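You operate a simulated robot arm through the tools that you are given. There is no shell and no other tool.

You run a simulated robot arm. Do the job below in one go: nothing can be reset, and whatever is moved stays where it is left.

TASK
Fold the divider in the small jig; put it in the white tray.
Fine: clamp down, then lever down to its stop and back, then clamp fully up.

The check looks at the end state, three seconds after you hand in, the way a careful person would. Anything else that was tipped, shoved, dropped, spilled or broken makes it a failure. Flat cloth is picked up by pressing the open fingertips on it (5 to 10 N) and closing them slowly along it; thin cloth reads only 2 to 8 mm in the jaws.

THE ROBOT
A 6-joint arm with a two-finger parallel gripper, fixed in place. Base frame: the origin is at the foot of the arm, x ahead of it, y to its left, z up; the work surface is at about z = 750. Units: mm, degrees, N and s.
With the tool pointing down near the work surface it reaches from about 260 to 680 mm from the base axis. Its first joint turns from -66.0 to 66.0 degrees. Payload 2.9 kg.
Tool frame: the origin (TCP) lies between the finger pads and is the grasp point; the fingertips stand 30 mm ahead of it; z points along the fingers, y is the line along which they close. The gripper opens to 110 mm. The fingers are 20 mm wide and 10 mm thick; the gripper's body (48 by 112 mm) begins 55 mm behind the TCP.
Orientation is that of the tool frame in the base frame, as a unit quaternion [x, y, z, w]. With the fingers straight down and closing along the base's y, the tool's x points along the base's -x, its y along +y and its z along -z.

THE INTERFACE
- The arm moves only by the tool arm_command. Its argument "increments" is a list of rows, each an object (a shift or turn left out is 0, a gripper value left out holds the last) with "turn": the turn, a rotation vector about the base's x, y, z in degrees, a list of three; "translation": the shift along the base's x, y, z in mm, a list of three; "grip": the closure in counts, from 0 (fully open) to 255 (shut). In form: [{"turn": [ax, ay, az], "translation": [dx, dy, dz], "grip": grip}, ...]. A call has 1 to 20 rows; each row is the pose to reach, as a shift and turn from the pose commanded when the call began. A row lasts 0.2 s, in which the tool goes at most 50 mm and 8.6 degrees; a call with a longer step from one row to the next is refused whole, and so is a gripper value outside its range. A pose out of reach is approached as far as the arm can. The call stops where the force on the tool passes 90 N (or 10 N more than at its start, if that is more) or the arm is blocked; 0.2 s more then pass. The fingers move at their own pace (about 108 mm/s each) and stop on an object; they squeeze with about 32 N. The grip force told is the motor's: it shows also when the fingers shut on nothing. Time passes only in rows, and 0.2 s behind the last, so rows that repeat a pose let the fingers close. It gives the time, the measured TCP pose, the force on the tool (base axes), the opening and the grip force at its end, in the units of the frame above (readings bear some noise), with the torque about the TCP (base axes, N m) and any sound that the robot's microphone picked up.
- Cameras (640 x 400 px; columns grow to the right, rows downward): "scene" is fixed at [74.3, 428.1, 1383.7]; the picture's right is [-0.80, -0.59, 0.00], its down [-0.33, 0.45, -0.83] and it looks along [0.49, -0.67, -0.56] (base axes); focal length 362 px, centre (320, 200). "wrist" rides on the gripper at [72, 17, -103] in the tool frame; the picture's right is [-0.23, 0.97, 0.00], its down [-0.76, -0.18, -0.62] and it looks along [-0.61, -0.14, 0.78] (tool axes); focal length 222 px, centre (320, 200). There is no depth. A picture from a camera that has moved, and an enlarged one, comes with that camera's place and axes in the base frame and with its lens.
- snapshot(camera): a new picture of that camera. The clock stands still meanwhile.
- enlarge(camera, box): a new picture of the part [left, top, right, bottom] of that camera's present view, enlarged. The clock stands still meanwhile.
- finish_job(): hands the job in; it is judged then, once.

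Nothing tells you positions but the pictures and the camera data. Unless the task says otherwise, let go and move clear before handing in.

The tools are called by a JSON object that holds its "name" and its "arguments". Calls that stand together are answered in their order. arm_command: Moves the arm, as the interface text tells. Its arguments: {"type":"object","properties":{"increments":{"type":"array","items":{"type":"object","properties":{"turn":{"type":"array","items":{"type":"number"}},"translation":{"type":"array","items":{"type":"number"}},"grip":{"type":"number"}}}}},"required":["increments"]} The other tools are called the same way: snapshot (camera) takes a picture; enlarge (camera, box) takes an enlarged picture of a part of a camera's view; finish_job () hands the job in.

At the start:

```text
time_s: 0.0
position: [425.5, 104.7, 1121.6]
ee_rot: [0.0, 1.0, -0.001, 0.0]
wrist_force: [-0.2, -0.5, -0.3]
ft_torque: [0.01, 0.02, -0.02]
grip_width: 109.9
finger_force: 0.0
```

scene: 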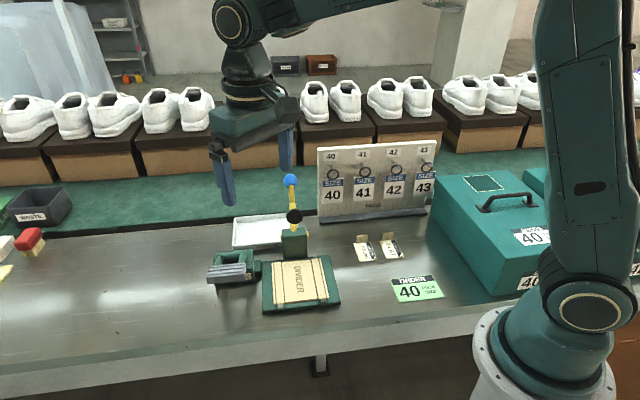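
wrist: 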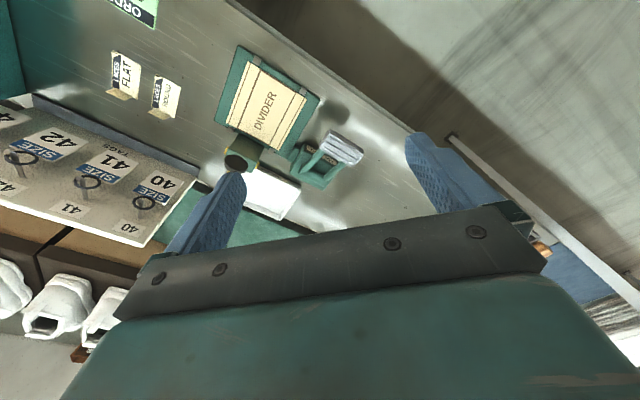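

I see a bench with a small jig (teal base with a divider sheet on it, a lever with a blue ball, and a clamp), a white tray behind it, and other items around. I'll enlarge the pictures to understand the jig before moving.

{"name": "enlarge", "arguments": {"camera": "scene", "box": [190, 160, 350, 320]}}

{"name": "enlarge", "arguments": {"camera": "wrist", "box": [180, 30, 400, 230]}}

{"name": "enlarge", "arguments": {"camera": "scene", "box": [310, 200, 460, 320]}}

```text
2.50 times, centred on (270, 240) of scene
camera zoom: at [74.3, 428.1, 1383.7], right [-0.8, -0.59, 0.0], down [-0.33, 0.45, -0.83], along [0.49, -0.67, -0.56], focal length 905 px, centre (445, 100)
```

zoom: 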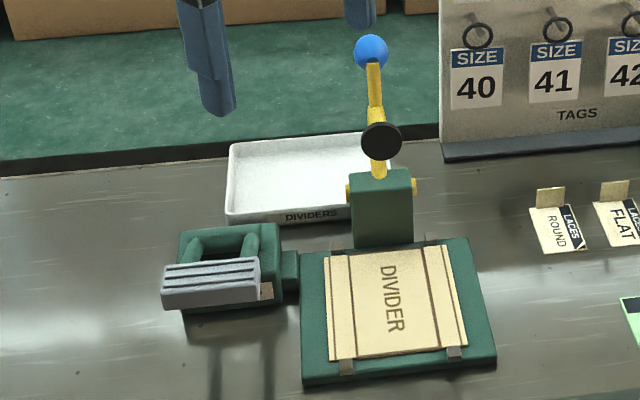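

```text
2.00 times, centred on (290, 130) of wrist
camera zoom: at [353.1, 120.6, 1225.8], right [0.23, 0.97, 0.0], down [0.76, -0.18, 0.62], along [0.61, -0.14, -0.78], focal length 444 px, centre (380, 340)
```

zoom: 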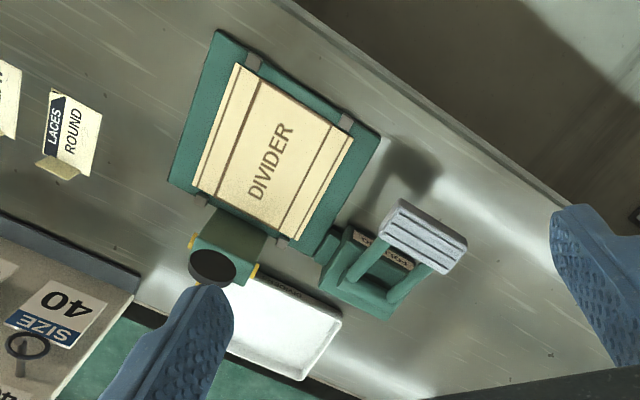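

```text
3.33 times, centred on (385, 260) of scene
camera zoom: at [74.3, 428.1, 1383.7], right [-0.8, -0.59, 0.0], down [-0.33, 0.45, -0.83], along [0.49, -0.67, -0.56], focal length 1207 px, centre (103, 0)
```

zoom: 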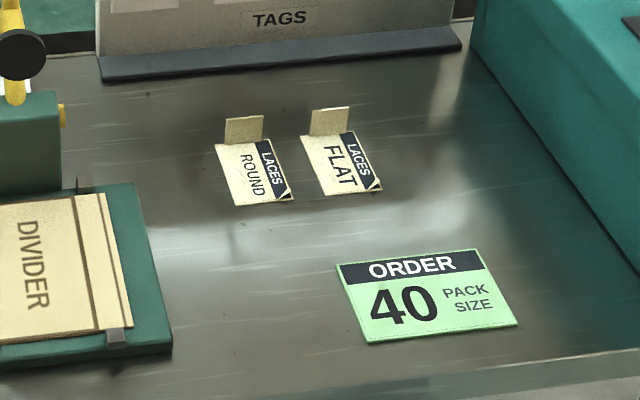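

The jig sits rotated about 45° to the base. The lever is on its far edge, and a clamp-like part with a grey ridged bar is on its left. I'll zoom in on each part.

{"name": "enlarge", "arguments": {"camera": "scene", "box": [200, 240, 270, 290]}}

{"name": "enlarge", "arguments": {"camera": "scene", "box": [260, 165, 330, 265]}}

{"name": "enlarge", "arguments": {"camera": "wrist", "box": [280, 110, 370, 200]}}

{"name": "enlarge", "arguments": {"camera": "wrist", "box": [210, 110, 310, 220]}}

```text
8.00 times, centred on (235, 265) of scene
camera zoom: at [74.3, 428.1, 1383.7], right [-0.8, -0.59, 0.0], down [-0.33, 0.45, -0.83], along [0.49, -0.67, -0.56], focal length 2897 px, centre (1000, -320)
```

zoom: 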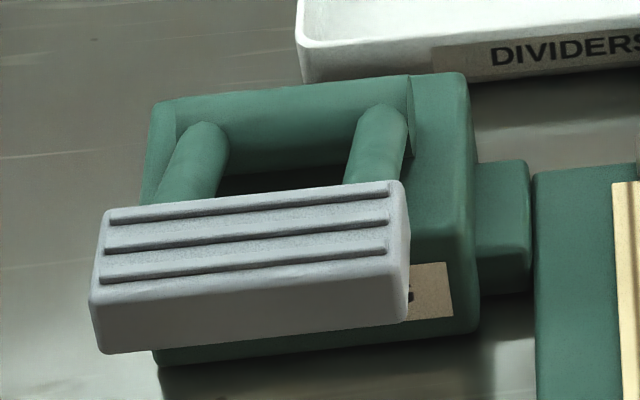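

```text
4.00 times, centred on (295, 215) of scene
camera zoom: at [74.3, 428.1, 1383.7], right [-0.8, -0.59, 0.0], down [-0.33, 0.45, -0.83], along [0.49, -0.67, -0.56], focal length 1448 px, centre (420, 140)
```

zoom: 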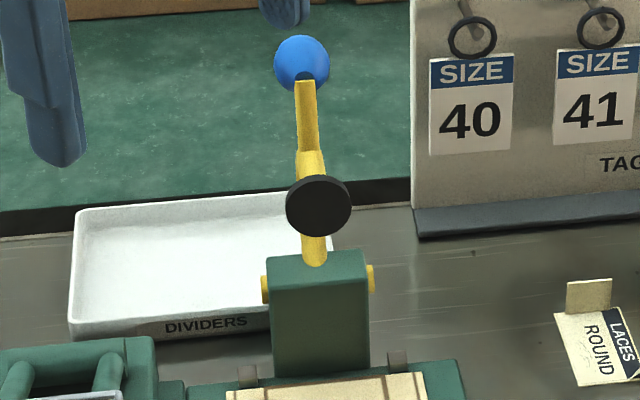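

```text
4.44 times, centred on (325, 155) of wrist
camera zoom: at [353.1, 120.6, 1225.8], right [0.23, 0.97, 0.0], down [0.76, -0.18, 0.62], along [0.61, -0.14, -0.78], focal length 987 px, centre (298, 400)
```

zoom: 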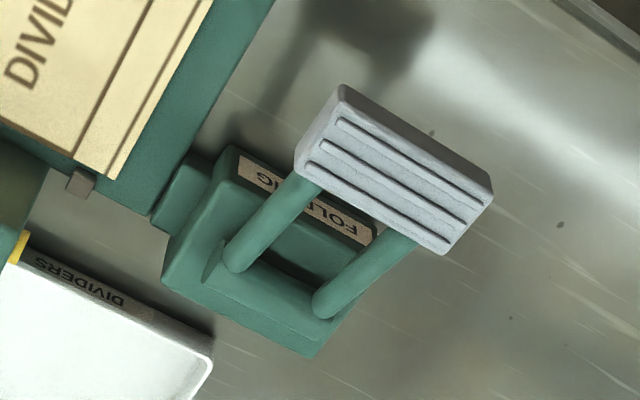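

```text
3.64 times, centred on (260, 165) of wrist
camera zoom: at [353.1, 120.6, 1225.8], right [0.23, 0.97, 0.0], down [0.76, -0.18, 0.62], along [0.61, -0.14, -0.78], focal length 808 px, centre (538, 327)
```

zoom: 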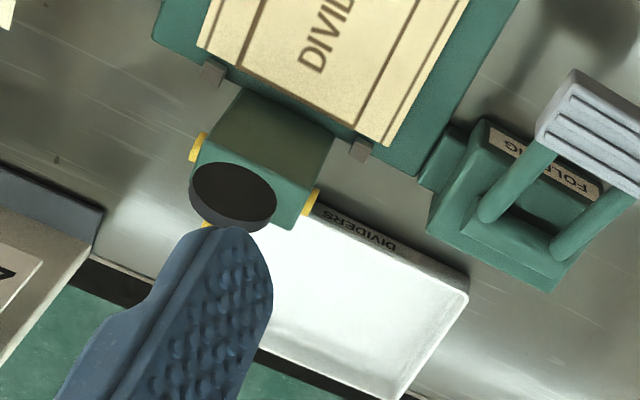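

The yellow arm with the black pad and blue ball looks like the clamp: it pivots in the block at about (530,-87,813), with the ball at about z=974. The grey ridged paddle looks like the lever, hinged near (602,52,814). I'll move for a side view of the clamp to confirm.

{"name": "arm_command", "arguments": {"increments": [{"turn": [0, 0, 6], "translation": [2, -28, 0]}, {"turn": [0, 0, 12], "translation": [4, -56, -10]}, {"turn": [0, 0, 18], "translation": [6, -84, -20]}, {"turn": [0, 0, 24], "translation": [8, -112, -30]}, {"turn": [0, 0, 30], "translation": [10, -140, -40]}, {"turn": [0, 0, 36], "translation": [12, -168, -50]}, {"turn": [0, 0, 42], "translation": [14, -196, -60]}, {"turn": [0, 0, 45], "translation": [14.5, -225, -72]}, {"turn": [0, 0, 45], "translation": [14.5, -225, -72]}]}}

{"name": "snapshot", "arguments": {"camera": "wrist"}}

{"name": "snapshot", "arguments": {"camera": "scene"}}

```text
time_s: 2.0
position: [438.0, -120.7, 1051.3]
ee_rot: [-0.384, 0.923, 0.0, 0.0]
wrist_force: [0.4, -0.4, 0.4]
ft_torque: [0.02, 0.01, -0.03]
grip_width: 110.0
finger_force: 0.0
```

```text
taken
camera wrist: at [375.6, -160.1, 1155.2], right [-0.53, 0.85, 0.0], down [0.66, 0.41, 0.62], along [0.53, 0.33, -0.78], focal length 222 px, centre (320, 200)
```

wrist: 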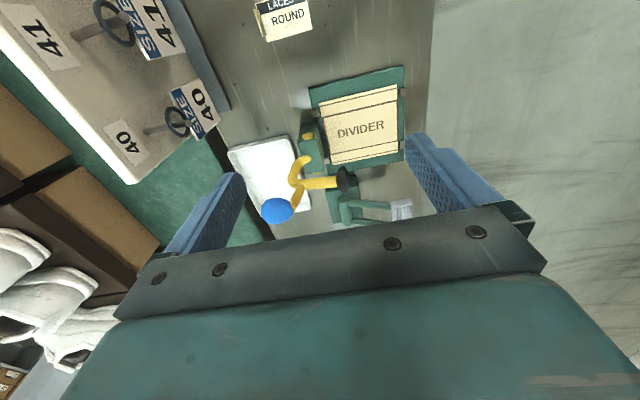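

```text
taken
```

scene: 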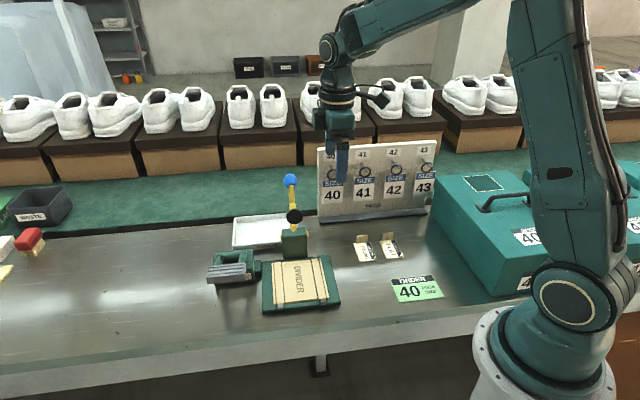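

{"name": "enlarge", "arguments": {"camera": "wrist", "box": [220, 60, 430, 230]}}

{"name": "enlarge", "arguments": {"camera": "wrist", "box": [250, 110, 370, 230]}}

```text
2.35 times, centred on (325, 145) of wrist
camera zoom: at [375.6, -160.1, 1155.2], right [-0.53, 0.85, 0.0], down [0.66, 0.41, 0.62], along [0.53, 0.33, -0.78], focal length 523 px, centre (308, 329)
```

zoom: 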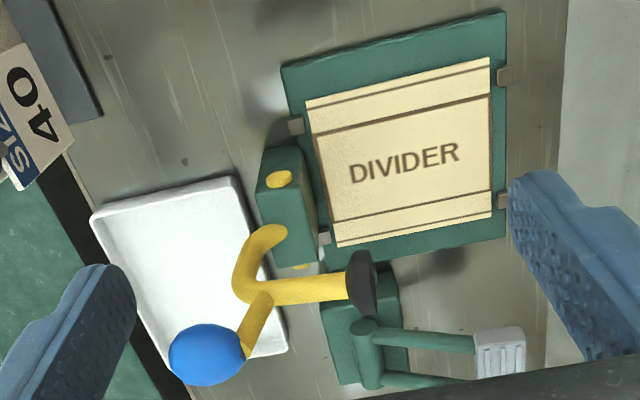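

```text
3.33 times, centred on (310, 170) of wrist
camera zoom: at [375.6, -160.1, 1155.2], right [-0.53, 0.85, 0.0], down [0.66, 0.41, 0.62], along [0.53, 0.33, -0.78], focal length 740 px, centre (353, 300)
```

zoom: 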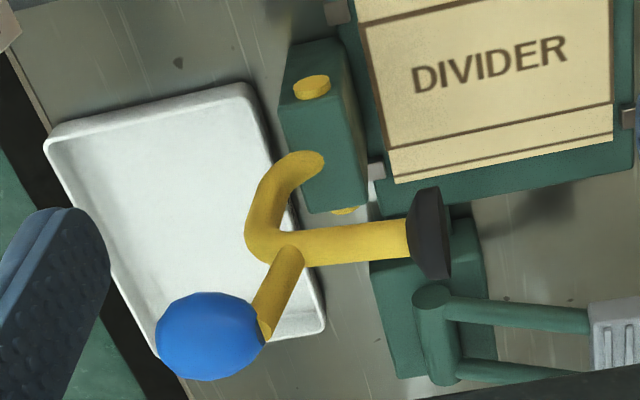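

The side view confirms it. The yellow arm is a toggle clamp with a black pad, and the ball sits at about (554,-111,954). The grey paddle is the hinged lever. I'll turn the gripper so it closes along the pin axis and hover over the ball.

{"name": "arm_command", "arguments": {"increments": [{"turn": [0, 0, -8], "translation": [10, 1, 0]}, {"turn": [0, 0, -16], "translation": [20, 2, 0]}, {"turn": [0, 0, -24], "translation": [30, 3, 0]}, {"turn": [0, 0, -32], "translation": [40, 4, 0]}, {"turn": [0, 0, -40], "translation": [50, 5, 0]}, {"turn": [0, 0, -48], "translation": [60, 6, 0]}, {"turn": [0, 0, -56], "translation": [70, 7, 0]}, {"turn": [0, 0, -64], "translation": [80, 8, 0]}, {"turn": [0, 0, -72], "translation": [90, 9, 0]}, {"turn": [0, 0, -80], "translation": [100, 9, 0]}, {"turn": [0, 0, -86], "translation": [108, 10, 0]}, {"turn": [0, 0, -90], "translation": [112, 10, 0]}, {"turn": [0, 0, -90], "translation": [112, 10, 0]}]}}

{"name": "snapshot", "arguments": {"camera": "wrist"}}

{"name": "snapshot", "arguments": {"camera": "scene"}}

```text
time_s: 4.8
position: [553.1, -109.8, 1050.1]
ee_rot: [0.383, 0.924, 0.0, 0.0]
wrist_force: [0.4, 0.0, -0.7]
ft_torque: [-0.01, 0.0, -0.01]
grip_width: 110.1
finger_force: 0.0
```

```text
taken
camera wrist: at [513.4, -47.8, 1153.8], right [0.85, 0.53, 0.0], down [0.41, -0.66, 0.62], along [0.33, -0.53, -0.78], focal length 222 px, centre (320, 200)
```

wrist: 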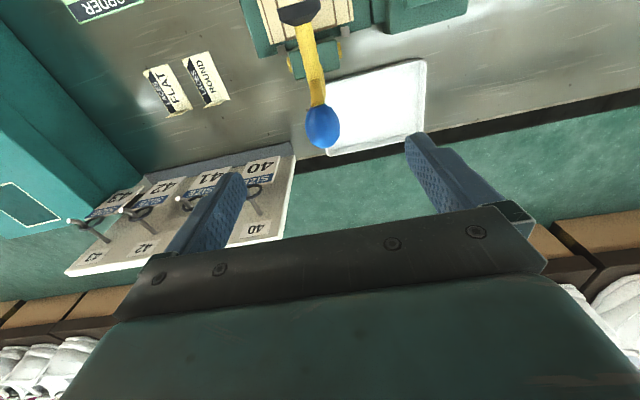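

```text
taken
```

scene: 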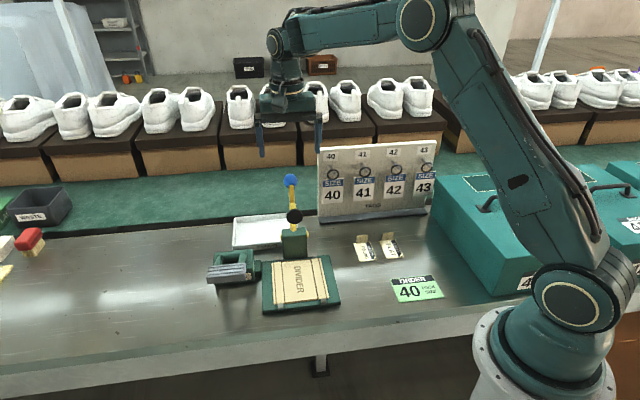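

The ball is centred under the tool at about (554,-111,954). I'll descend around it and close on it.

{"name": "arm_command", "arguments": {"increments": [{"translation": [1, -1, -30]}, {"translation": [1, -1, -60]}, {"translation": [1, -1, -80]}, {"translation": [1, -1, -93]}, {"translation": [1, -1, -93], "grip": 100}, {"translation": [1, -1, -93], "grip": 160}, {"translation": [1, -1, -93], "grip": 200}, {"translation": [1, -1, -93], "grip": 220}, {"translation": [1, -1, -93], "grip": 220}]}}

{"name": "snapshot", "arguments": {"camera": "wrist"}}

{"name": "enlarge", "arguments": {"camera": "scene", "box": [200, 130, 370, 300]}}

```text
time_s: 6.8
position: [554.3, -108.5, 957.0]
ee_rot: [0.379, 0.925, 0.001, 0.002]
wrist_force: [22.0, 22.1, -6.9]
ft_torque: [-0.08, -0.24, 0.15]
grip_width: 32.1
finger_force: 45.0
```

```text
taken
camera wrist: at [513.8, -46.3, 1060.5], right [0.85, 0.53, 0.0], down [0.42, -0.66, 0.62], along [0.34, -0.53, -0.78], focal length 222 px, centre (320, 200)
```

wrist: 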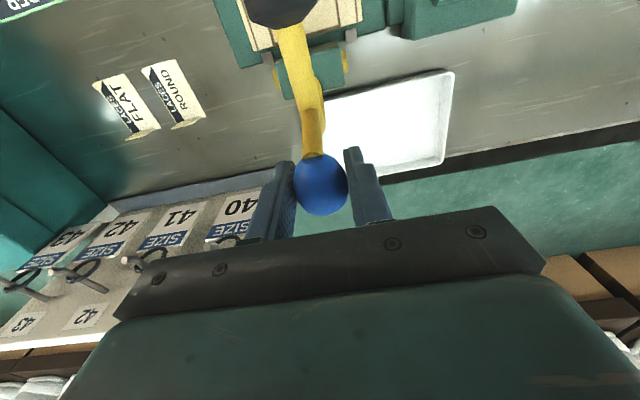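

```text
2.35 times, centred on (285, 215) of scene
camera zoom: at [75.0, 428.7, 1383.4], right [-0.8, -0.59, 0.0], down [-0.33, 0.45, -0.83], along [0.49, -0.67, -0.56], focal length 852 px, centre (402, 165)
```

zoom: 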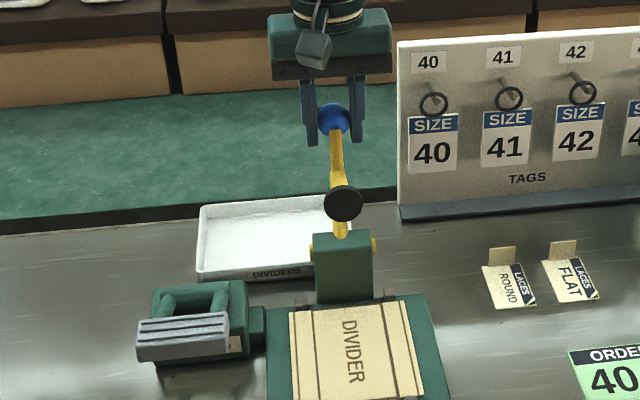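

The fingers hold the ball, but they sit a couple of millimetres off-centre, giving about 31 N of side force. I'll relax that and begin the arc toward the plate.

{"name": "arm_command", "arguments": {"increments": [{"translation": [2, 2, 0]}, {"translation": [2, 2, 0]}]}}

```text
time_s: 7.4
position: [554.5, -108.1, 957.2]
ee_rot: [0.382, 0.924, 0.0, 0.0]
wrist_force: [10.7, 14.0, -5.3]
ft_torque: [0.21, -0.02, 0.33]
grip_width: 32.2
finger_force: 45.4
```

The force is dropping as I re-centre. I'll start the arc with a bit more offset.

{"name": "arm_command", "arguments": {"increments": [{"translation": [2, 2, 0]}, {"translation": [-6.8, 10.8, 2.5]}, {"translation": [-15.7, 19.7, 3.9]}, {"translation": [-24.7, 28.7, 4.2]}, {"translation": [-33.6, 37.6, 3.3]}, {"translation": [-33.6, 37.6, 3.3]}]}}

{"name": "snapshot", "arguments": {"camera": "scene"}}

```text
time_s: 8.8
position: [520.6, -74.5, 961.3]
ee_rot: [0.387, 0.922, -0.002, 0.0]
wrist_force: [-20.4, -25.6, 25.1]
ft_torque: [-0.66, -0.35, -0.23]
grip_width: 32.2
finger_force: 44.9
```

```text
taken
```

scene: 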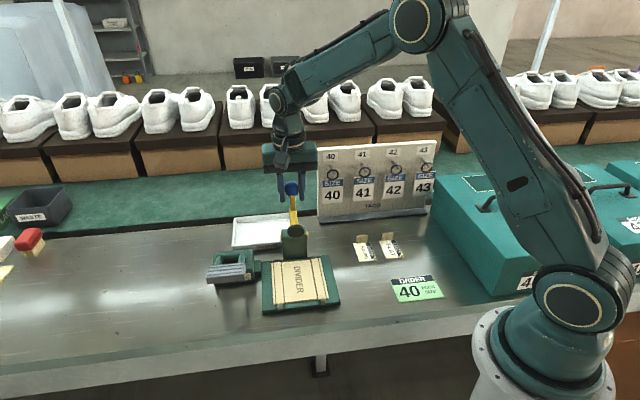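

The clamp arm is swinging. There is some side force from a small angle error, so I'll trim the position before continuing.

{"name": "arm_command", "arguments": {"increments": [{"translation": [-2, -2, 2]}, {"translation": [-3, -3, 3]}, {"translation": [-3, -3, 3]}]}}

```text
time_s: 9.6
position: [519.2, -73.2, 961.4]
ee_rot: [0.381, 0.925, 0.001, -0.001]
wrist_force: [8.7, -4.5, -14.3]
ft_torque: [-0.75, -0.82, -0.01]
grip_width: 31.8
finger_force: 44.6
```

The forces are now small and the direction is confirmed at 45°. I'll continue the arc to about 50°.

{"name": "arm_command", "arguments": {"increments": [{"translation": [-8.8, 8.8, -2.5]}, {"translation": [-17.5, 17.5, -5]}, {"translation": [-26, 26, -9.5]}, {"translation": [-34.2, 34.2, -14.5]}, {"translation": [-42.1, 42.1, -20.5]}, {"translation": [-49.6, 49.6, -27.5]}, {"translation": [-49.6, 49.6, -27.5]}]}}

{"name": "snapshot", "arguments": {"camera": "wrist"}}

{"name": "enlarge", "arguments": {"camera": "scene", "box": [200, 150, 370, 320]}}

```text
time_s: 11.2
position: [467.1, -26.7, 934.5]
ee_rot: [0.385, 0.923, -0.001, -0.001]
wrist_force: [0.4, -0.7, 0.1]
ft_torque: [-0.02, 0.0, -0.01]
grip_width: 15.0
finger_force: 0.0
```

```text
taken
camera wrist: at [428.4, 35.7, 1038.9], right [0.85, 0.53, 0.0], down [0.41, -0.66, 0.62], along [0.32, -0.53, -0.78], focal length 222 px, centre (320, 200)
```

wrist: 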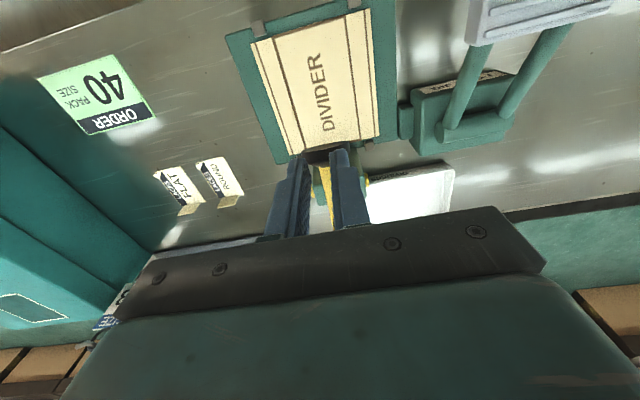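

```text
2.35 times, centred on (285, 235) of scene
camera zoom: at [74.3, 428.1, 1383.7], right [-0.8, -0.59, 0.0], down [-0.33, 0.45, -0.83], along [0.49, -0.67, -0.56], focal length 852 px, centre (402, 118)
```

zoom: 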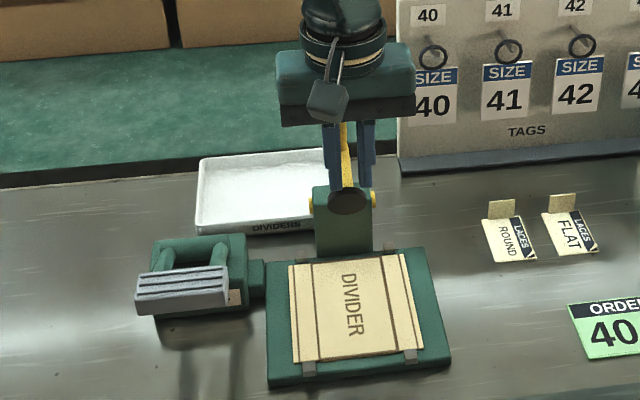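

The ball slipped out of the grip and the clamp stayed about a quarter of the way over. I'll rise, go behind it, and push it down with closed fingers instead. First I'll look at where it is now.

{"name": "arm_command", "arguments": {"increments": [{"translation": [0, 0, 40], "grip": 220}, {"translation": [0, 0, 80], "grip": 220}, {"translation": [0, 0, 120], "grip": 255}, {"translation": [0, 0, 120], "grip": 255}]}}

{"name": "snapshot", "arguments": {"camera": "wrist"}}

{"name": "enlarge", "arguments": {"camera": "scene", "box": [200, 130, 370, 300]}}

```text
time_s: 12.2
position: [468.4, -25.9, 1055.9]
ee_rot: [0.382, 0.924, 0.001, -0.001]
wrist_force: [1.0, -0.4, -0.7]
ft_torque: [-0.01, -0.04, -0.03]
grip_width: 0.1
finger_force: 31.9
```

```text
taken
camera wrist: at [428.7, 35.1, 1159.4], right [0.85, 0.53, 0.0], down [0.41, -0.66, 0.62], along [0.33, -0.53, -0.78], focal length 222 px, centre (320, 200)
```

wrist: 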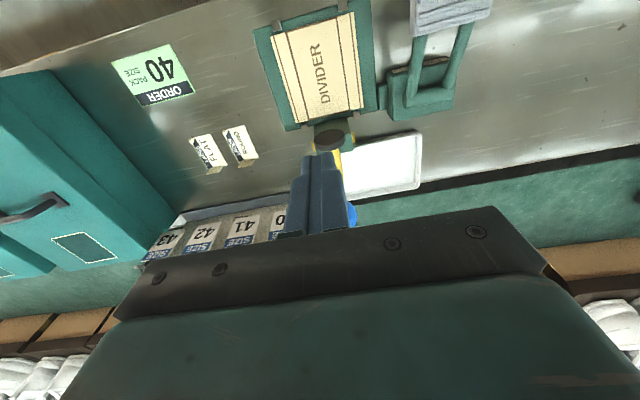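

```text
2.35 times, centred on (285, 215) of scene
camera zoom: at [74.3, 428.1, 1383.7], right [-0.8, -0.59, 0.0], down [-0.33, 0.45, -0.83], along [0.49, -0.67, -0.56], focal length 852 px, centre (402, 165)
```

zoom: 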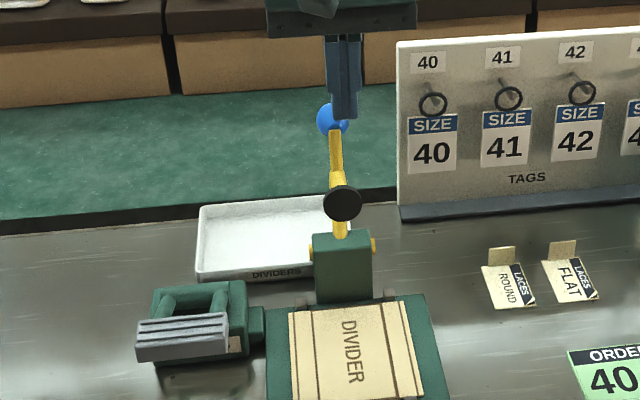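

The clamp sprang back to fully up, so it is biased until it passes centre. I'll go behind the ball with closed fingers.

{"name": "arm_command", "arguments": {"increments": [{"translation": [29, -28, 0], "grip": 255}, {"translation": [58, -56, 0]}, {"translation": [87, -85, 0]}, {"translation": [115, -113, 0]}, {"translation": [115, -113, -30]}, {"translation": [115, -113, -60]}, {"translation": [115, -113, -84]}, {"translation": [115, -113, -84]}]}}

{"name": "snapshot", "arguments": {"camera": "wrist"}}

{"name": "enlarge", "arguments": {"camera": "scene", "box": [200, 130, 370, 300]}}

```text
time_s: 14.0
position: [582.9, -139.0, 971.3]
ee_rot: [0.383, 0.924, 0.0, 0.0]
wrist_force: [0.5, 0.3, 0.1]
ft_torque: [-0.02, 0.03, 0.0]
grip_width: 0.0
finger_force: 31.8
```

```text
taken
camera wrist: at [544.2, -77.0, 1075.2], right [0.85, 0.53, 0.0], down [0.41, -0.66, 0.62], along [0.33, -0.53, -0.78], focal length 222 px, centre (320, 200)
```

wrist: 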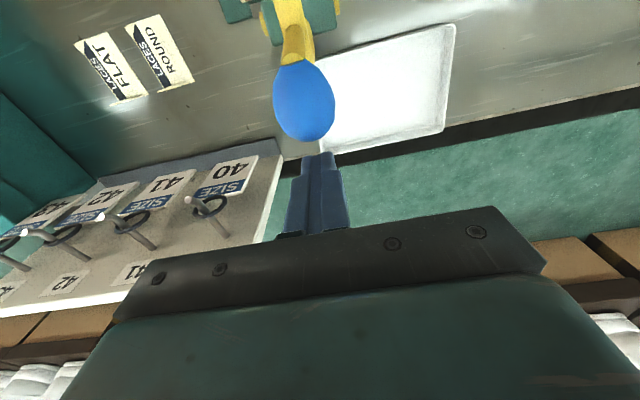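

```text
2.35 times, centred on (285, 215) of scene
camera zoom: at [74.3, 428.1, 1383.7], right [-0.8, -0.59, 0.0], down [-0.33, 0.45, -0.83], along [0.49, -0.67, -0.56], focal length 852 px, centre (402, 165)
```

zoom: 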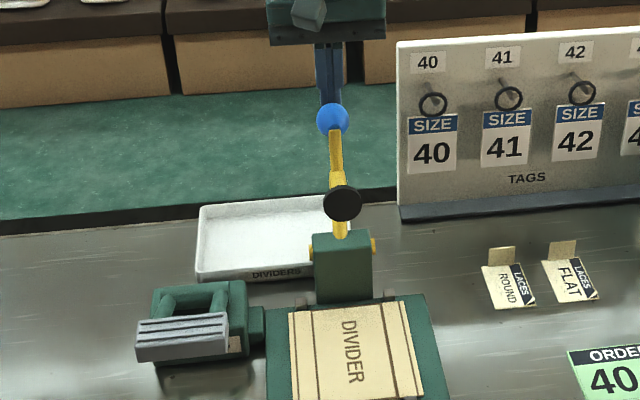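

The fingers are aligned behind the ball. I'll push it along the arc to about 40°.

{"name": "arm_command", "arguments": {"increments": [{"translation": [-10, 10, 0]}, {"translation": [-18.9, 18.9, 1]}, {"translation": [-28, 28, 2]}, {"translation": [-37, 37, 2]}, {"translation": [-46, 46, 1]}, {"translation": [-54.8, 54.8, -1]}, {"translation": [-63.4, 63.4, -2]}, {"translation": [-71.8, 71.8, -4]}, {"translation": [-80, 80, -7]}, {"translation": [-80, 80, -7]}]}}

{"name": "snapshot", "arguments": {"camera": "wrist"}}

{"name": "enlarge", "arguments": {"camera": "scene", "box": [200, 130, 370, 300]}}

```text
time_s: 16.2
position: [503.1, -59.1, 966.1]
ee_rot: [0.383, 0.924, 0.0, 0.0]
wrist_force: [0.2, 0.2, -0.5]
ft_torque: [-0.03, 0.03, 0.01]
grip_width: 0.2
finger_force: 32.1
```

```text
taken
camera wrist: at [463.9, 3.7, 1069.3], right [0.85, 0.53, 0.0], down [0.41, -0.66, 0.62], along [0.33, -0.53, -0.78], focal length 222 px, centre (320, 200)
```

wrist: 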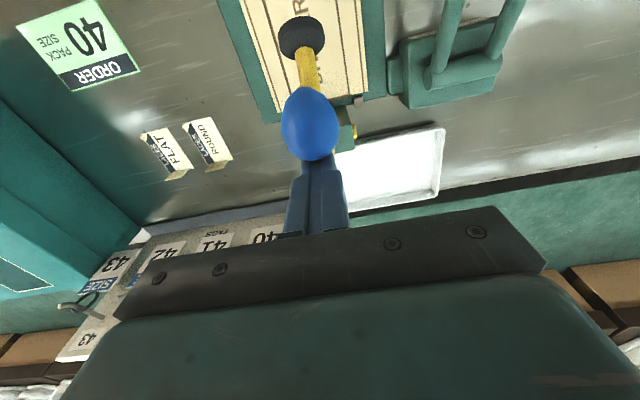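

```text
2.35 times, centred on (285, 215) of scene
camera zoom: at [74.3, 428.1, 1383.7], right [-0.8, -0.59, 0.0], down [-0.33, 0.45, -0.83], along [0.49, -0.67, -0.56], focal length 852 px, centre (402, 165)
```

zoom: 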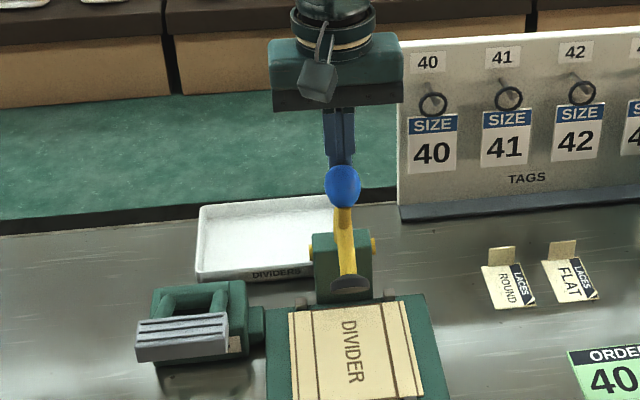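

The clamp is swinging over with almost no force. I'll continue to about 70°.

{"name": "arm_command", "arguments": {"increments": [{"translation": [-8.1, 8.1, -4]}, {"translation": [-15.6, 15.6, -9]}, {"translation": [-22.6, 22.6, -15]}, {"translation": [-29, 29, -23]}, {"translation": [-35, 35, -30.5]}, {"translation": [-40.3, 40.3, -39]}, {"translation": [-40.3, 40.3, -39]}]}}

{"name": "snapshot", "arguments": {"camera": "wrist"}}

{"name": "enlarge", "arguments": {"camera": "scene", "box": [200, 150, 370, 320]}}

```text
time_s: 17.8
position: [463.7, -18.2, 926.4]
ee_rot: [0.383, 0.924, 0.0, 0.0]
wrist_force: [-0.2, 0.5, 0.5]
ft_torque: [0.01, 0.01, 0.01]
grip_width: 0.0
finger_force: 31.8
```

```text
taken
camera wrist: at [424.7, 44.7, 1029.3], right [0.85, 0.53, 0.0], down [0.41, -0.66, 0.62], along [0.33, -0.53, -0.78], focal length 222 px, centre (320, 200)
```

wrist: 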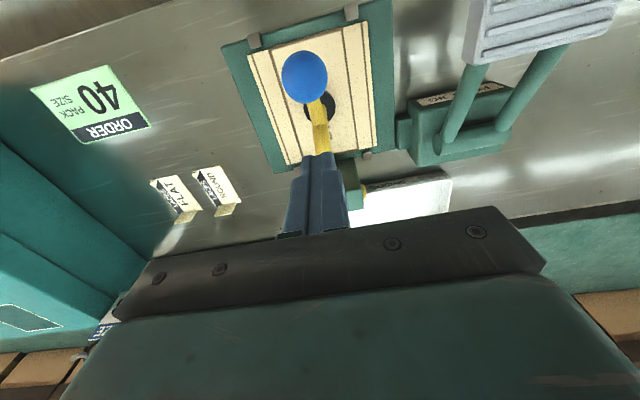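

```text
2.35 times, centred on (285, 235) of scene
camera zoom: at [74.3, 428.1, 1383.7], right [-0.8, -0.59, 0.0], down [-0.33, 0.45, -0.83], along [0.49, -0.67, -0.56], focal length 852 px, centre (402, 118)
```

zoom: 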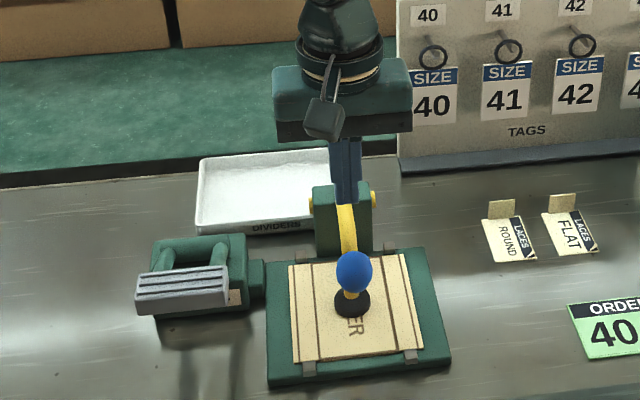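

The clamp snapped over centre and its pad is now on the divider. I'll press gently on top of the ball to check it is fully seated.

{"name": "arm_command", "arguments": {"increments": [{"translation": [0, 0, 10]}, {"translation": [-16, 16, 10]}, {"translation": [-32.5, 32.3, 10]}, {"translation": [-32.5, 32.3, -10]}, {"translation": [-32.5, 32.3, -24]}, {"translation": [-32.5, 32.3, -28]}, {"translation": [-32.5, 32.3, -31]}, {"translation": [-32.5, 32.3, -33]}, {"translation": [-32.5, 32.3, -35]}, {"translation": [-32.5, 32.3, -35]}]}}

{"name": "snapshot", "arguments": {"camera": "wrist"}}

```text
time_s: 19.7
position: [431.7, 15.2, 900.7]
ee_rot: [0.382, 0.924, 0.003, 0.003]
wrist_force: [-5.5, -1.2, 23.0]
ft_torque: [-0.04, 0.17, -0.03]
grip_width: 0.0
finger_force: 31.9
stopped in row 9: the force on the tool passed its limit at 94 N (the readings are from after the stop); the commanded pose is now the measured one
```

```text
taken
camera wrist: at [391.9, 77.6, 1003.6], right [0.85, 0.53, 0.01], down [0.41, -0.67, 0.62], along [0.33, -0.53, -0.78], focal length 222 px, centre (320, 200)
```

wrist: 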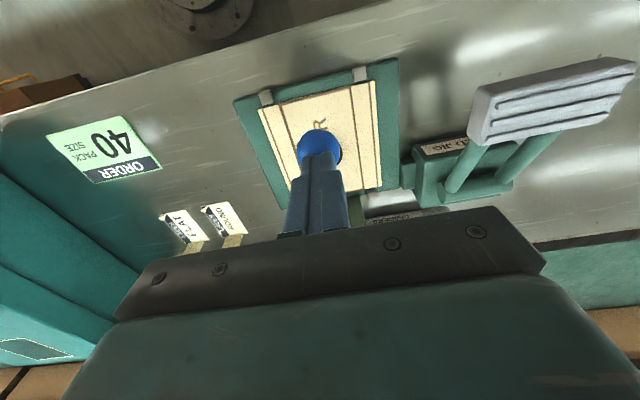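

The clamp is firmly seated: it stayed rigid past 90 N. Next I'll lift and move over the paddle lever.

{"name": "arm_command", "arguments": {"increments": [{"translation": [0, 0, 40]}, {"translation": [0, 0, 80]}, {"translation": [30, 33, 80]}, {"translation": [60, 66, 80]}, {"translation": [90, 102, 80]}, {"translation": [90, 102, 80]}]}}

{"name": "snapshot", "arguments": {"camera": "wrist"}}

{"name": "enlarge", "arguments": {"camera": "scene", "box": [190, 150, 360, 320]}}

```text
time_s: 21.1
position: [521.9, 117.1, 980.0]
ee_rot: [0.382, 0.924, 0.001, 0.002]
wrist_force: [-0.8, -0.9, -0.1]
ft_torque: [0.0, 0.01, 0.0]
grip_width: 0.0
finger_force: 32.1
```

```text
taken
camera wrist: at [481.9, 179.9, 1083.1], right [0.85, 0.53, 0.0], down [0.41, -0.67, 0.62], along [0.33, -0.53, -0.78], focal length 222 px, centre (320, 200)
```

wrist: 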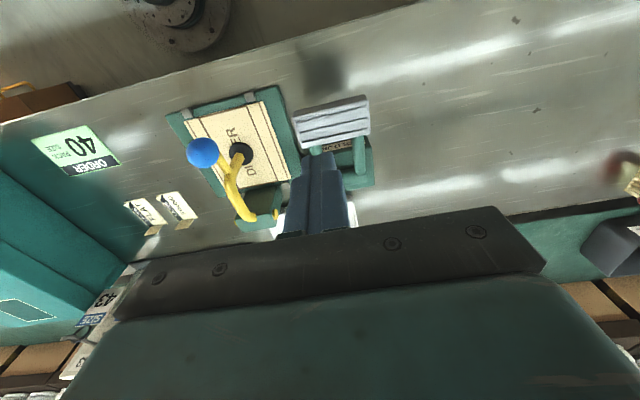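

```text
2.35 times, centred on (275, 235) of scene
camera zoom: at [74.3, 428.2, 1383.7], right [-0.8, -0.59, 0.0], down [-0.33, 0.45, -0.83], along [0.49, -0.67, -0.56], focal length 852 px, centre (426, 118)
```

zoom: 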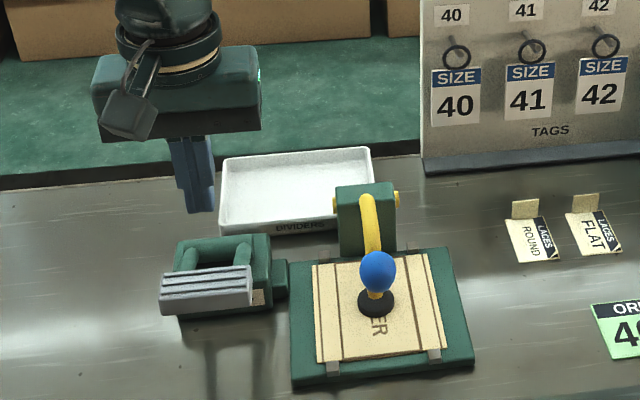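

The paddle centre is at about (529,122,873). I'll place the closed fingertips on it and push it down along its arc.

{"name": "arm_command", "arguments": {"increments": [{"translation": [7.8, 5.3, -30]}, {"translation": [7.8, 5.3, -60]}, {"translation": [7.8, 5.3, -70]}, {"translation": [6.5, 6.6, -78]}, {"translation": [4.5, 8.6, -83]}, {"translation": [2.8, 10.3, -88]}, {"translation": [1.3, 11.8, -94]}, {"translation": [-0.1, 13.2, -100]}, {"translation": [-0.1, 13.2, -100]}]}}

{"name": "snapshot", "arguments": {"camera": "wrist"}}

{"name": "enlarge", "arguments": {"camera": "scene", "box": [190, 150, 360, 320]}}

```text
time_s: 23.1
position: [520.4, 131.5, 879.2]
ee_rot: [0.383, 0.924, 0.001, 0.002]
wrist_force: [0.1, 0.9, 1.8]
ft_torque: [-0.01, 0.01, 0.02]
grip_width: 0.1
finger_force: 32.1
```

```text
taken
camera wrist: at [481.1, 192.7, 982.2], right [0.85, 0.53, 0.01], down [0.41, -0.67, 0.62], along [0.33, -0.53, -0.78], focal length 222 px, centre (320, 200)
```

wrist: 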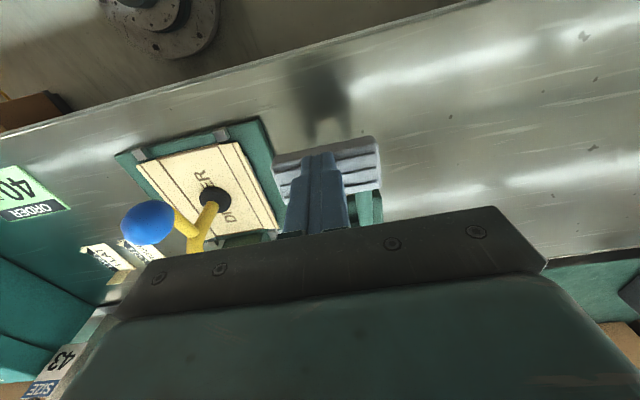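

```text
2.35 times, centred on (275, 235) of scene
camera zoom: at [74.3, 428.1, 1383.7], right [-0.8, -0.59, 0.0], down [-0.33, 0.45, -0.83], along [0.49, -0.67, -0.56], focal length 852 px, centre (426, 118)
```

zoom: 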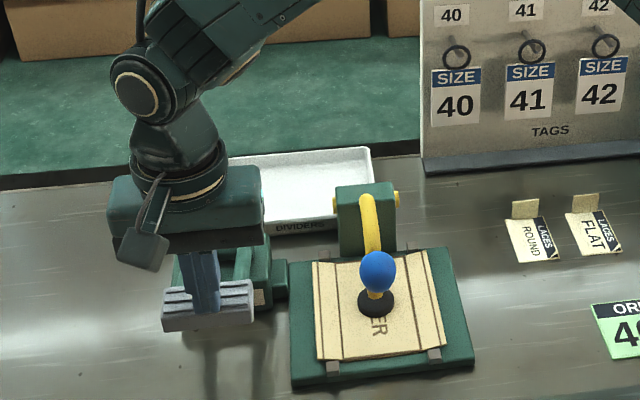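

The lever is moving down easily. I'll continue to its stop.

{"name": "arm_command", "arguments": {"increments": [{"translation": [-1, 1, -6]}, {"translation": [-2, 2, -12]}, {"translation": [-2.5, 2.5, -18]}, {"translation": [-3, 3, -24]}, {"translation": [-3, 3, -30]}, {"translation": [-3, 3, -36]}, {"translation": [-3, 3, -42]}, {"translation": [-3, 3, -48]}, {"translation": [-2.5, 2.5, -54]}, {"translation": [-2, 2, -60]}, {"translation": [-1, 1, -66]}]}}

{"name": "snapshot", "arguments": {"camera": "wrist"}}

{"name": "enlarge", "arguments": {"camera": "scene", "box": [190, 150, 360, 320]}}

```text
time_s: 25.1
position: [519.3, 134.6, 836.5]
ee_rot: [0.381, 0.925, 0.004, 0.003]
wrist_force: [-12.9, -0.2, 24.5]
ft_torque: [-0.19, 0.26, -0.08]
grip_width: 0.0
finger_force: 32.3
stopped in row 10: the force on the tool passed its limit at 98 N (the readings are from after the stop); the commanded pose is now the measured one
```

```text
taken
camera wrist: at [478.9, 196.2, 938.7], right [0.85, 0.53, 0.01], down [0.41, -0.67, 0.62], along [0.34, -0.52, -0.78], focal length 222 px, centre (320, 200)
```

wrist: 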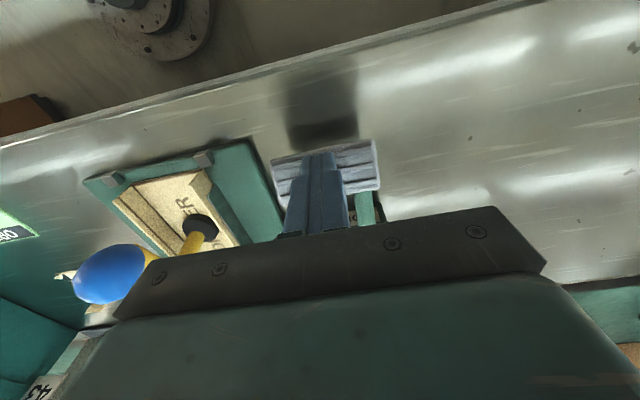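

```text
2.35 times, centred on (275, 235) of scene
camera zoom: at [73.6, 428.1, 1383.7], right [-0.8, -0.59, 0.0], down [-0.33, 0.45, -0.83], along [0.49, -0.67, -0.56], focal length 852 px, centre (426, 118)
```

zoom: 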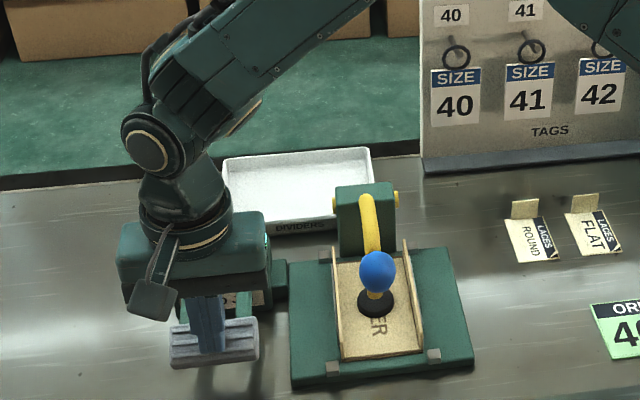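

The lever hit its stop and both flaps are folded upright. Next I'll let the lever back up and see whether it returns by itself.

{"name": "arm_command", "arguments": {"increments": [{"translation": [0.5, -0.5, 8]}, {"translation": [1, -1, 16]}, {"translation": [2, -2, 24]}, {"translation": [3, -3, 32]}, {"translation": [4, -4, 40]}, {"translation": [6, -6, 48]}, {"translation": [8, -8, 58]}, {"translation": [10, -10, 70]}, {"translation": [10, -10, 100]}, {"translation": [10, -10, 130]}, {"translation": [10, -10, 140]}]}}

{"name": "snapshot", "arguments": {"camera": "wrist"}}

{"name": "enlarge", "arguments": {"camera": "scene", "box": [190, 150, 360, 320]}}

```text
time_s: 27.5
position: [529.6, 124.1, 972.4]
ee_rot: [0.382, 0.924, 0.002, 0.002]
wrist_force: [-0.2, -0.1, -0.4]
ft_torque: [-0.01, 0.04, 0.02]
grip_width: 0.0
finger_force: 32.0
```

```text
taken
camera wrist: at [489.4, 186.0, 1076.7], right [0.85, 0.53, 0.01], down [0.41, -0.67, 0.62], along [0.34, -0.53, -0.78], focal length 222 px, centre (320, 200)
```

wrist: 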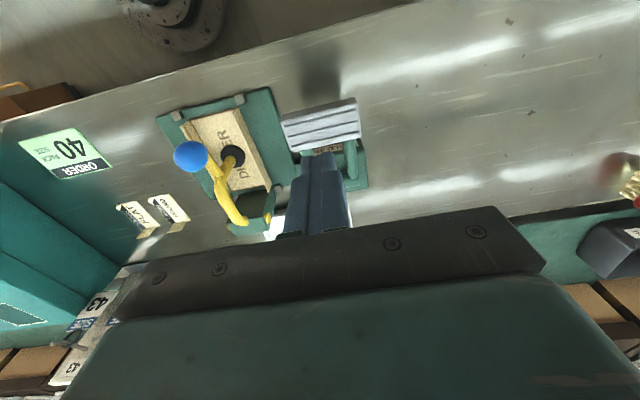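

```text
2.35 times, centred on (275, 235) of scene
camera zoom: at [74.3, 428.1, 1383.7], right [-0.8, -0.59, 0.0], down [-0.33, 0.45, -0.83], along [0.49, -0.67, -0.56], focal length 852 px, centre (426, 118)
```

zoom: 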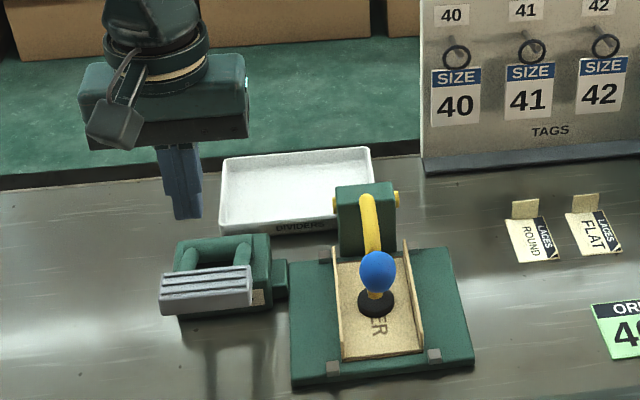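

The lever sprang back fully. Now I'll go over the clamp ball with open fingers and take a close look before gripping it to lift the clamp.

{"name": "arm_command", "arguments": {"increments": [{"translation": [-33, -37, 0], "grip": 90}, {"translation": [-66, -74, 0], "grip": 90}, {"translation": [-97.8, -111.1, 0]}, {"translation": [-97.8, -111.1, -40]}, {"translation": [-97.8, -111.1, -75]}, {"translation": [-97.8, -111.1, -75]}]}}

{"name": "snapshot", "arguments": {"camera": "wrist"}}

{"name": "enlarge", "arguments": {"camera": "scene", "box": [220, 150, 390, 320]}}

```text
time_s: 28.9
position: [429.9, 11.8, 897.3]
ee_rot: [0.382, 0.924, 0.003, 0.002]
wrist_force: [0.8, -0.9, 0.5]
ft_torque: [-0.02, 0.02, -0.02]
grip_width: 71.3
finger_force: 0.1
```

```text
taken
camera wrist: at [390.9, 73.7, 1000.5], right [0.85, 0.53, 0.01], down [0.41, -0.67, 0.62], along [0.34, -0.53, -0.78], focal length 222 px, centre (320, 200)
```

wrist: 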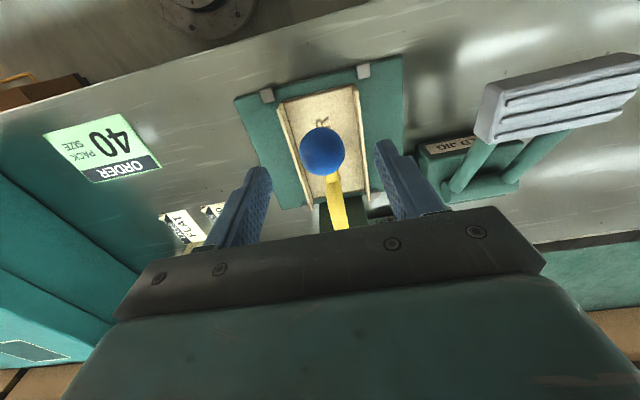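

```text
2.35 times, centred on (305, 235) of scene
camera zoom: at [74.3, 428.1, 1383.7], right [-0.8, -0.59, 0.0], down [-0.33, 0.45, -0.83], along [0.49, -0.67, -0.56], focal length 852 px, centre (355, 118)
```

zoom: 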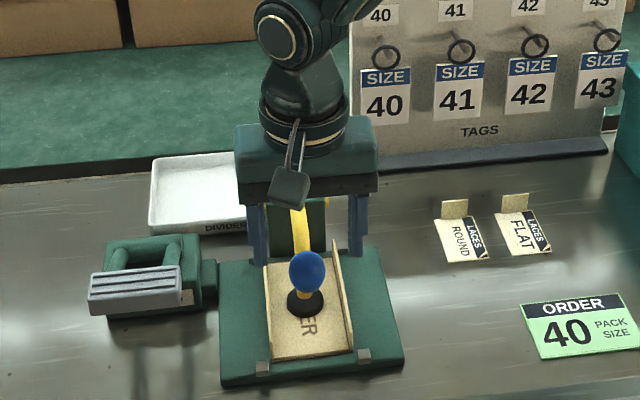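

The ball is centred at about (432,13.3,854). I'll descend and grip it.

{"name": "arm_command", "arguments": {"increments": [{"translation": [1, 1, -20]}, {"translation": [1, 1, -40]}, {"translation": [1, 1, -49]}, {"translation": [1, 1, -49], "grip": 150}, {"translation": [1, 1, -49], "grip": 185}, {"translation": [1, 1, -49], "grip": 230}, {"translation": [1, 1, -49], "grip": 255}, {"translation": [1, 1, -49], "grip": 255}]}}

{"name": "snapshot", "arguments": {"camera": "wrist"}}

```text
time_s: 30.7
position: [432.0, 13.9, 849.6]
ee_rot: [0.382, 0.924, 0.003, 0.002]
wrist_force: [1.2, -1.2, -3.5]
ft_torque: [0.32, 0.29, 0.01]
grip_width: 31.9
finger_force: 45.3
```

```text
taken
camera wrist: at [392.3, 75.2, 952.2], right [0.85, 0.53, 0.01], down [0.41, -0.67, 0.62], along [0.34, -0.53, -0.78], focal length 222 px, centre (320, 200)
```

wrist: 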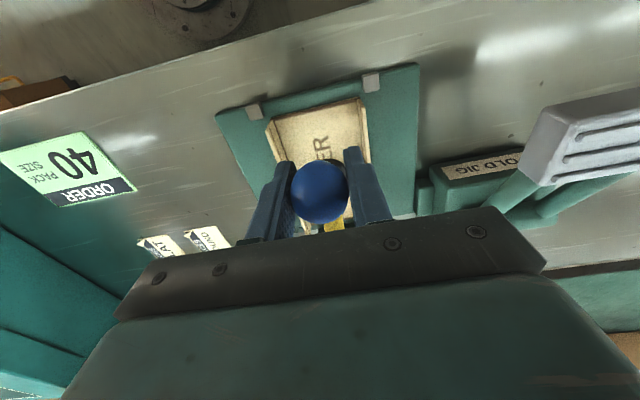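

The grip is centred and holds 32 mm. I'll lift the clamp along its arc slowly.

{"name": "arm_command", "arguments": {"increments": [{"translation": [0.5, -0.5, 3.5]}, {"translation": [1.6, -1.6, 7.3]}, {"translation": [3.1, -3.1, 13]}, {"translation": [4.8, -4.8, 19.1]}, {"translation": [6.8, -6.8, 24.8]}, {"translation": [8.8, -8.8, 30.4]}, {"translation": [11, -11, 36]}, {"translation": [13.4, -13.4, 41.2]}, {"translation": [13.4, -13.4, 41.2]}]}}

{"name": "snapshot", "arguments": {"camera": "wrist"}}

{"name": "enlarge", "arguments": {"camera": "scene", "box": [220, 150, 390, 320]}}

```text
time_s: 32.7
position: [445.7, 2.3, 888.5]
ee_rot: [0.382, 0.924, 0.002, 0.001]
wrist_force: [-16.0, 4.7, -1.2]
ft_torque: [0.81, 0.7, 0.04]
grip_width: 32.1
finger_force: 45.7
```

```text
taken
camera wrist: at [405.3, 62.7, 993.0], right [0.85, 0.53, 0.0], down [0.41, -0.67, 0.62], along [0.33, -0.53, -0.78], focal length 222 px, centre (320, 200)
```

wrist: 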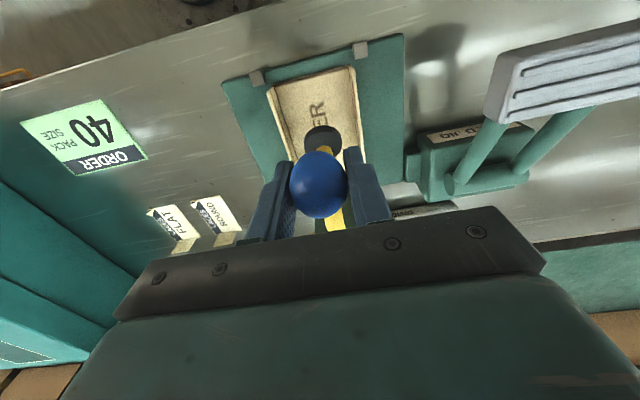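

```text
2.35 times, centred on (305, 235) of scene
camera zoom: at [73.9, 428.2, 1383.7], right [-0.8, -0.59, 0.0], down [-0.33, 0.45, -0.83], along [0.49, -0.67, -0.56], focal length 852 px, centre (355, 118)
```

zoom: 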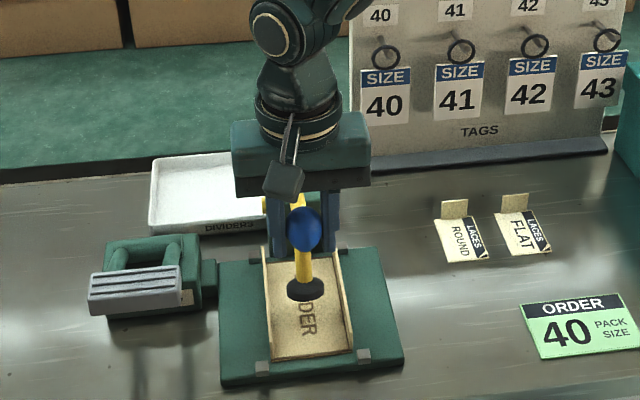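

The clamp is lifting cleanly and the divider stays in place. I'll continue up the arc to about 40°.

{"name": "arm_command", "arguments": {"increments": [{"translation": [1.5, -2.5, 5]}, {"translation": [3.2, -4.6, 10.3]}, {"translation": [6, -7.5, 15.2]}, {"translation": [9.1, -10.5, 20]}, {"translation": [12.3, -13.7, 24.6]}, {"translation": [15.6, -17, 29]}, {"translation": [19, -20.4, 33.1]}, {"translation": [22.6, -24, 37]}, {"translation": [26.2, -27.6, 40.6]}, {"translation": [30, -31.5, 44]}, {"translation": [33.9, -35.3, 47.2]}, {"translation": [37.9, -39.3, 50]}, {"translation": [37.9, -39.3, 50]}]}}

{"name": "snapshot", "arguments": {"camera": "wrist"}}

{"name": "enlarge", "arguments": {"camera": "scene", "box": [220, 150, 390, 320]}}

```text
time_s: 35.5
position: [484.0, -38.4, 940.4]
ee_rot: [0.381, 0.925, 0.003, 0.003]
wrist_force: [-0.9, 15.7, 3.6]
ft_torque: [0.8, 0.89, -0.09]
grip_width: 31.8
finger_force: 45.5
```

```text
taken
camera wrist: at [443.5, 23.6, 1044.0], right [0.85, 0.53, 0.01], down [0.41, -0.67, 0.62], along [0.34, -0.52, -0.78], focal length 222 px, centre (320, 200)
```

wrist: 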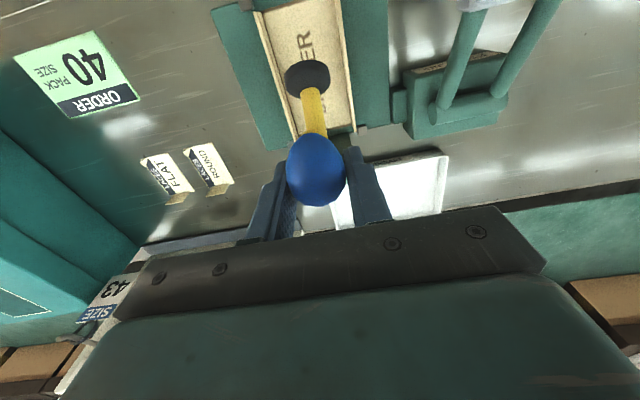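

```text
2.35 times, centred on (305, 235) of scene
camera zoom: at [74.2, 428.5, 1383.5], right [-0.8, -0.59, 0.0], down [-0.33, 0.45, -0.83], along [0.49, -0.67, -0.56], focal length 852 px, centre (355, 118)
```

zoom: 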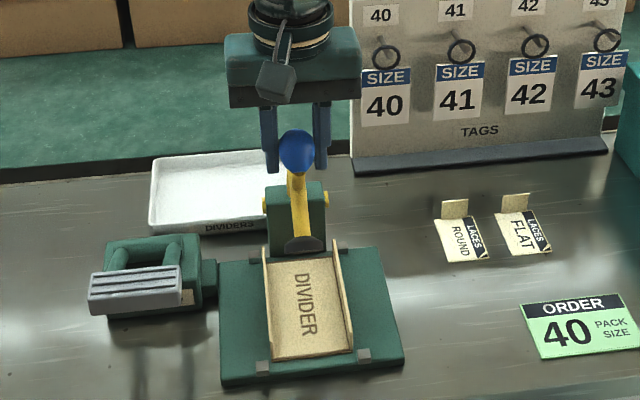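

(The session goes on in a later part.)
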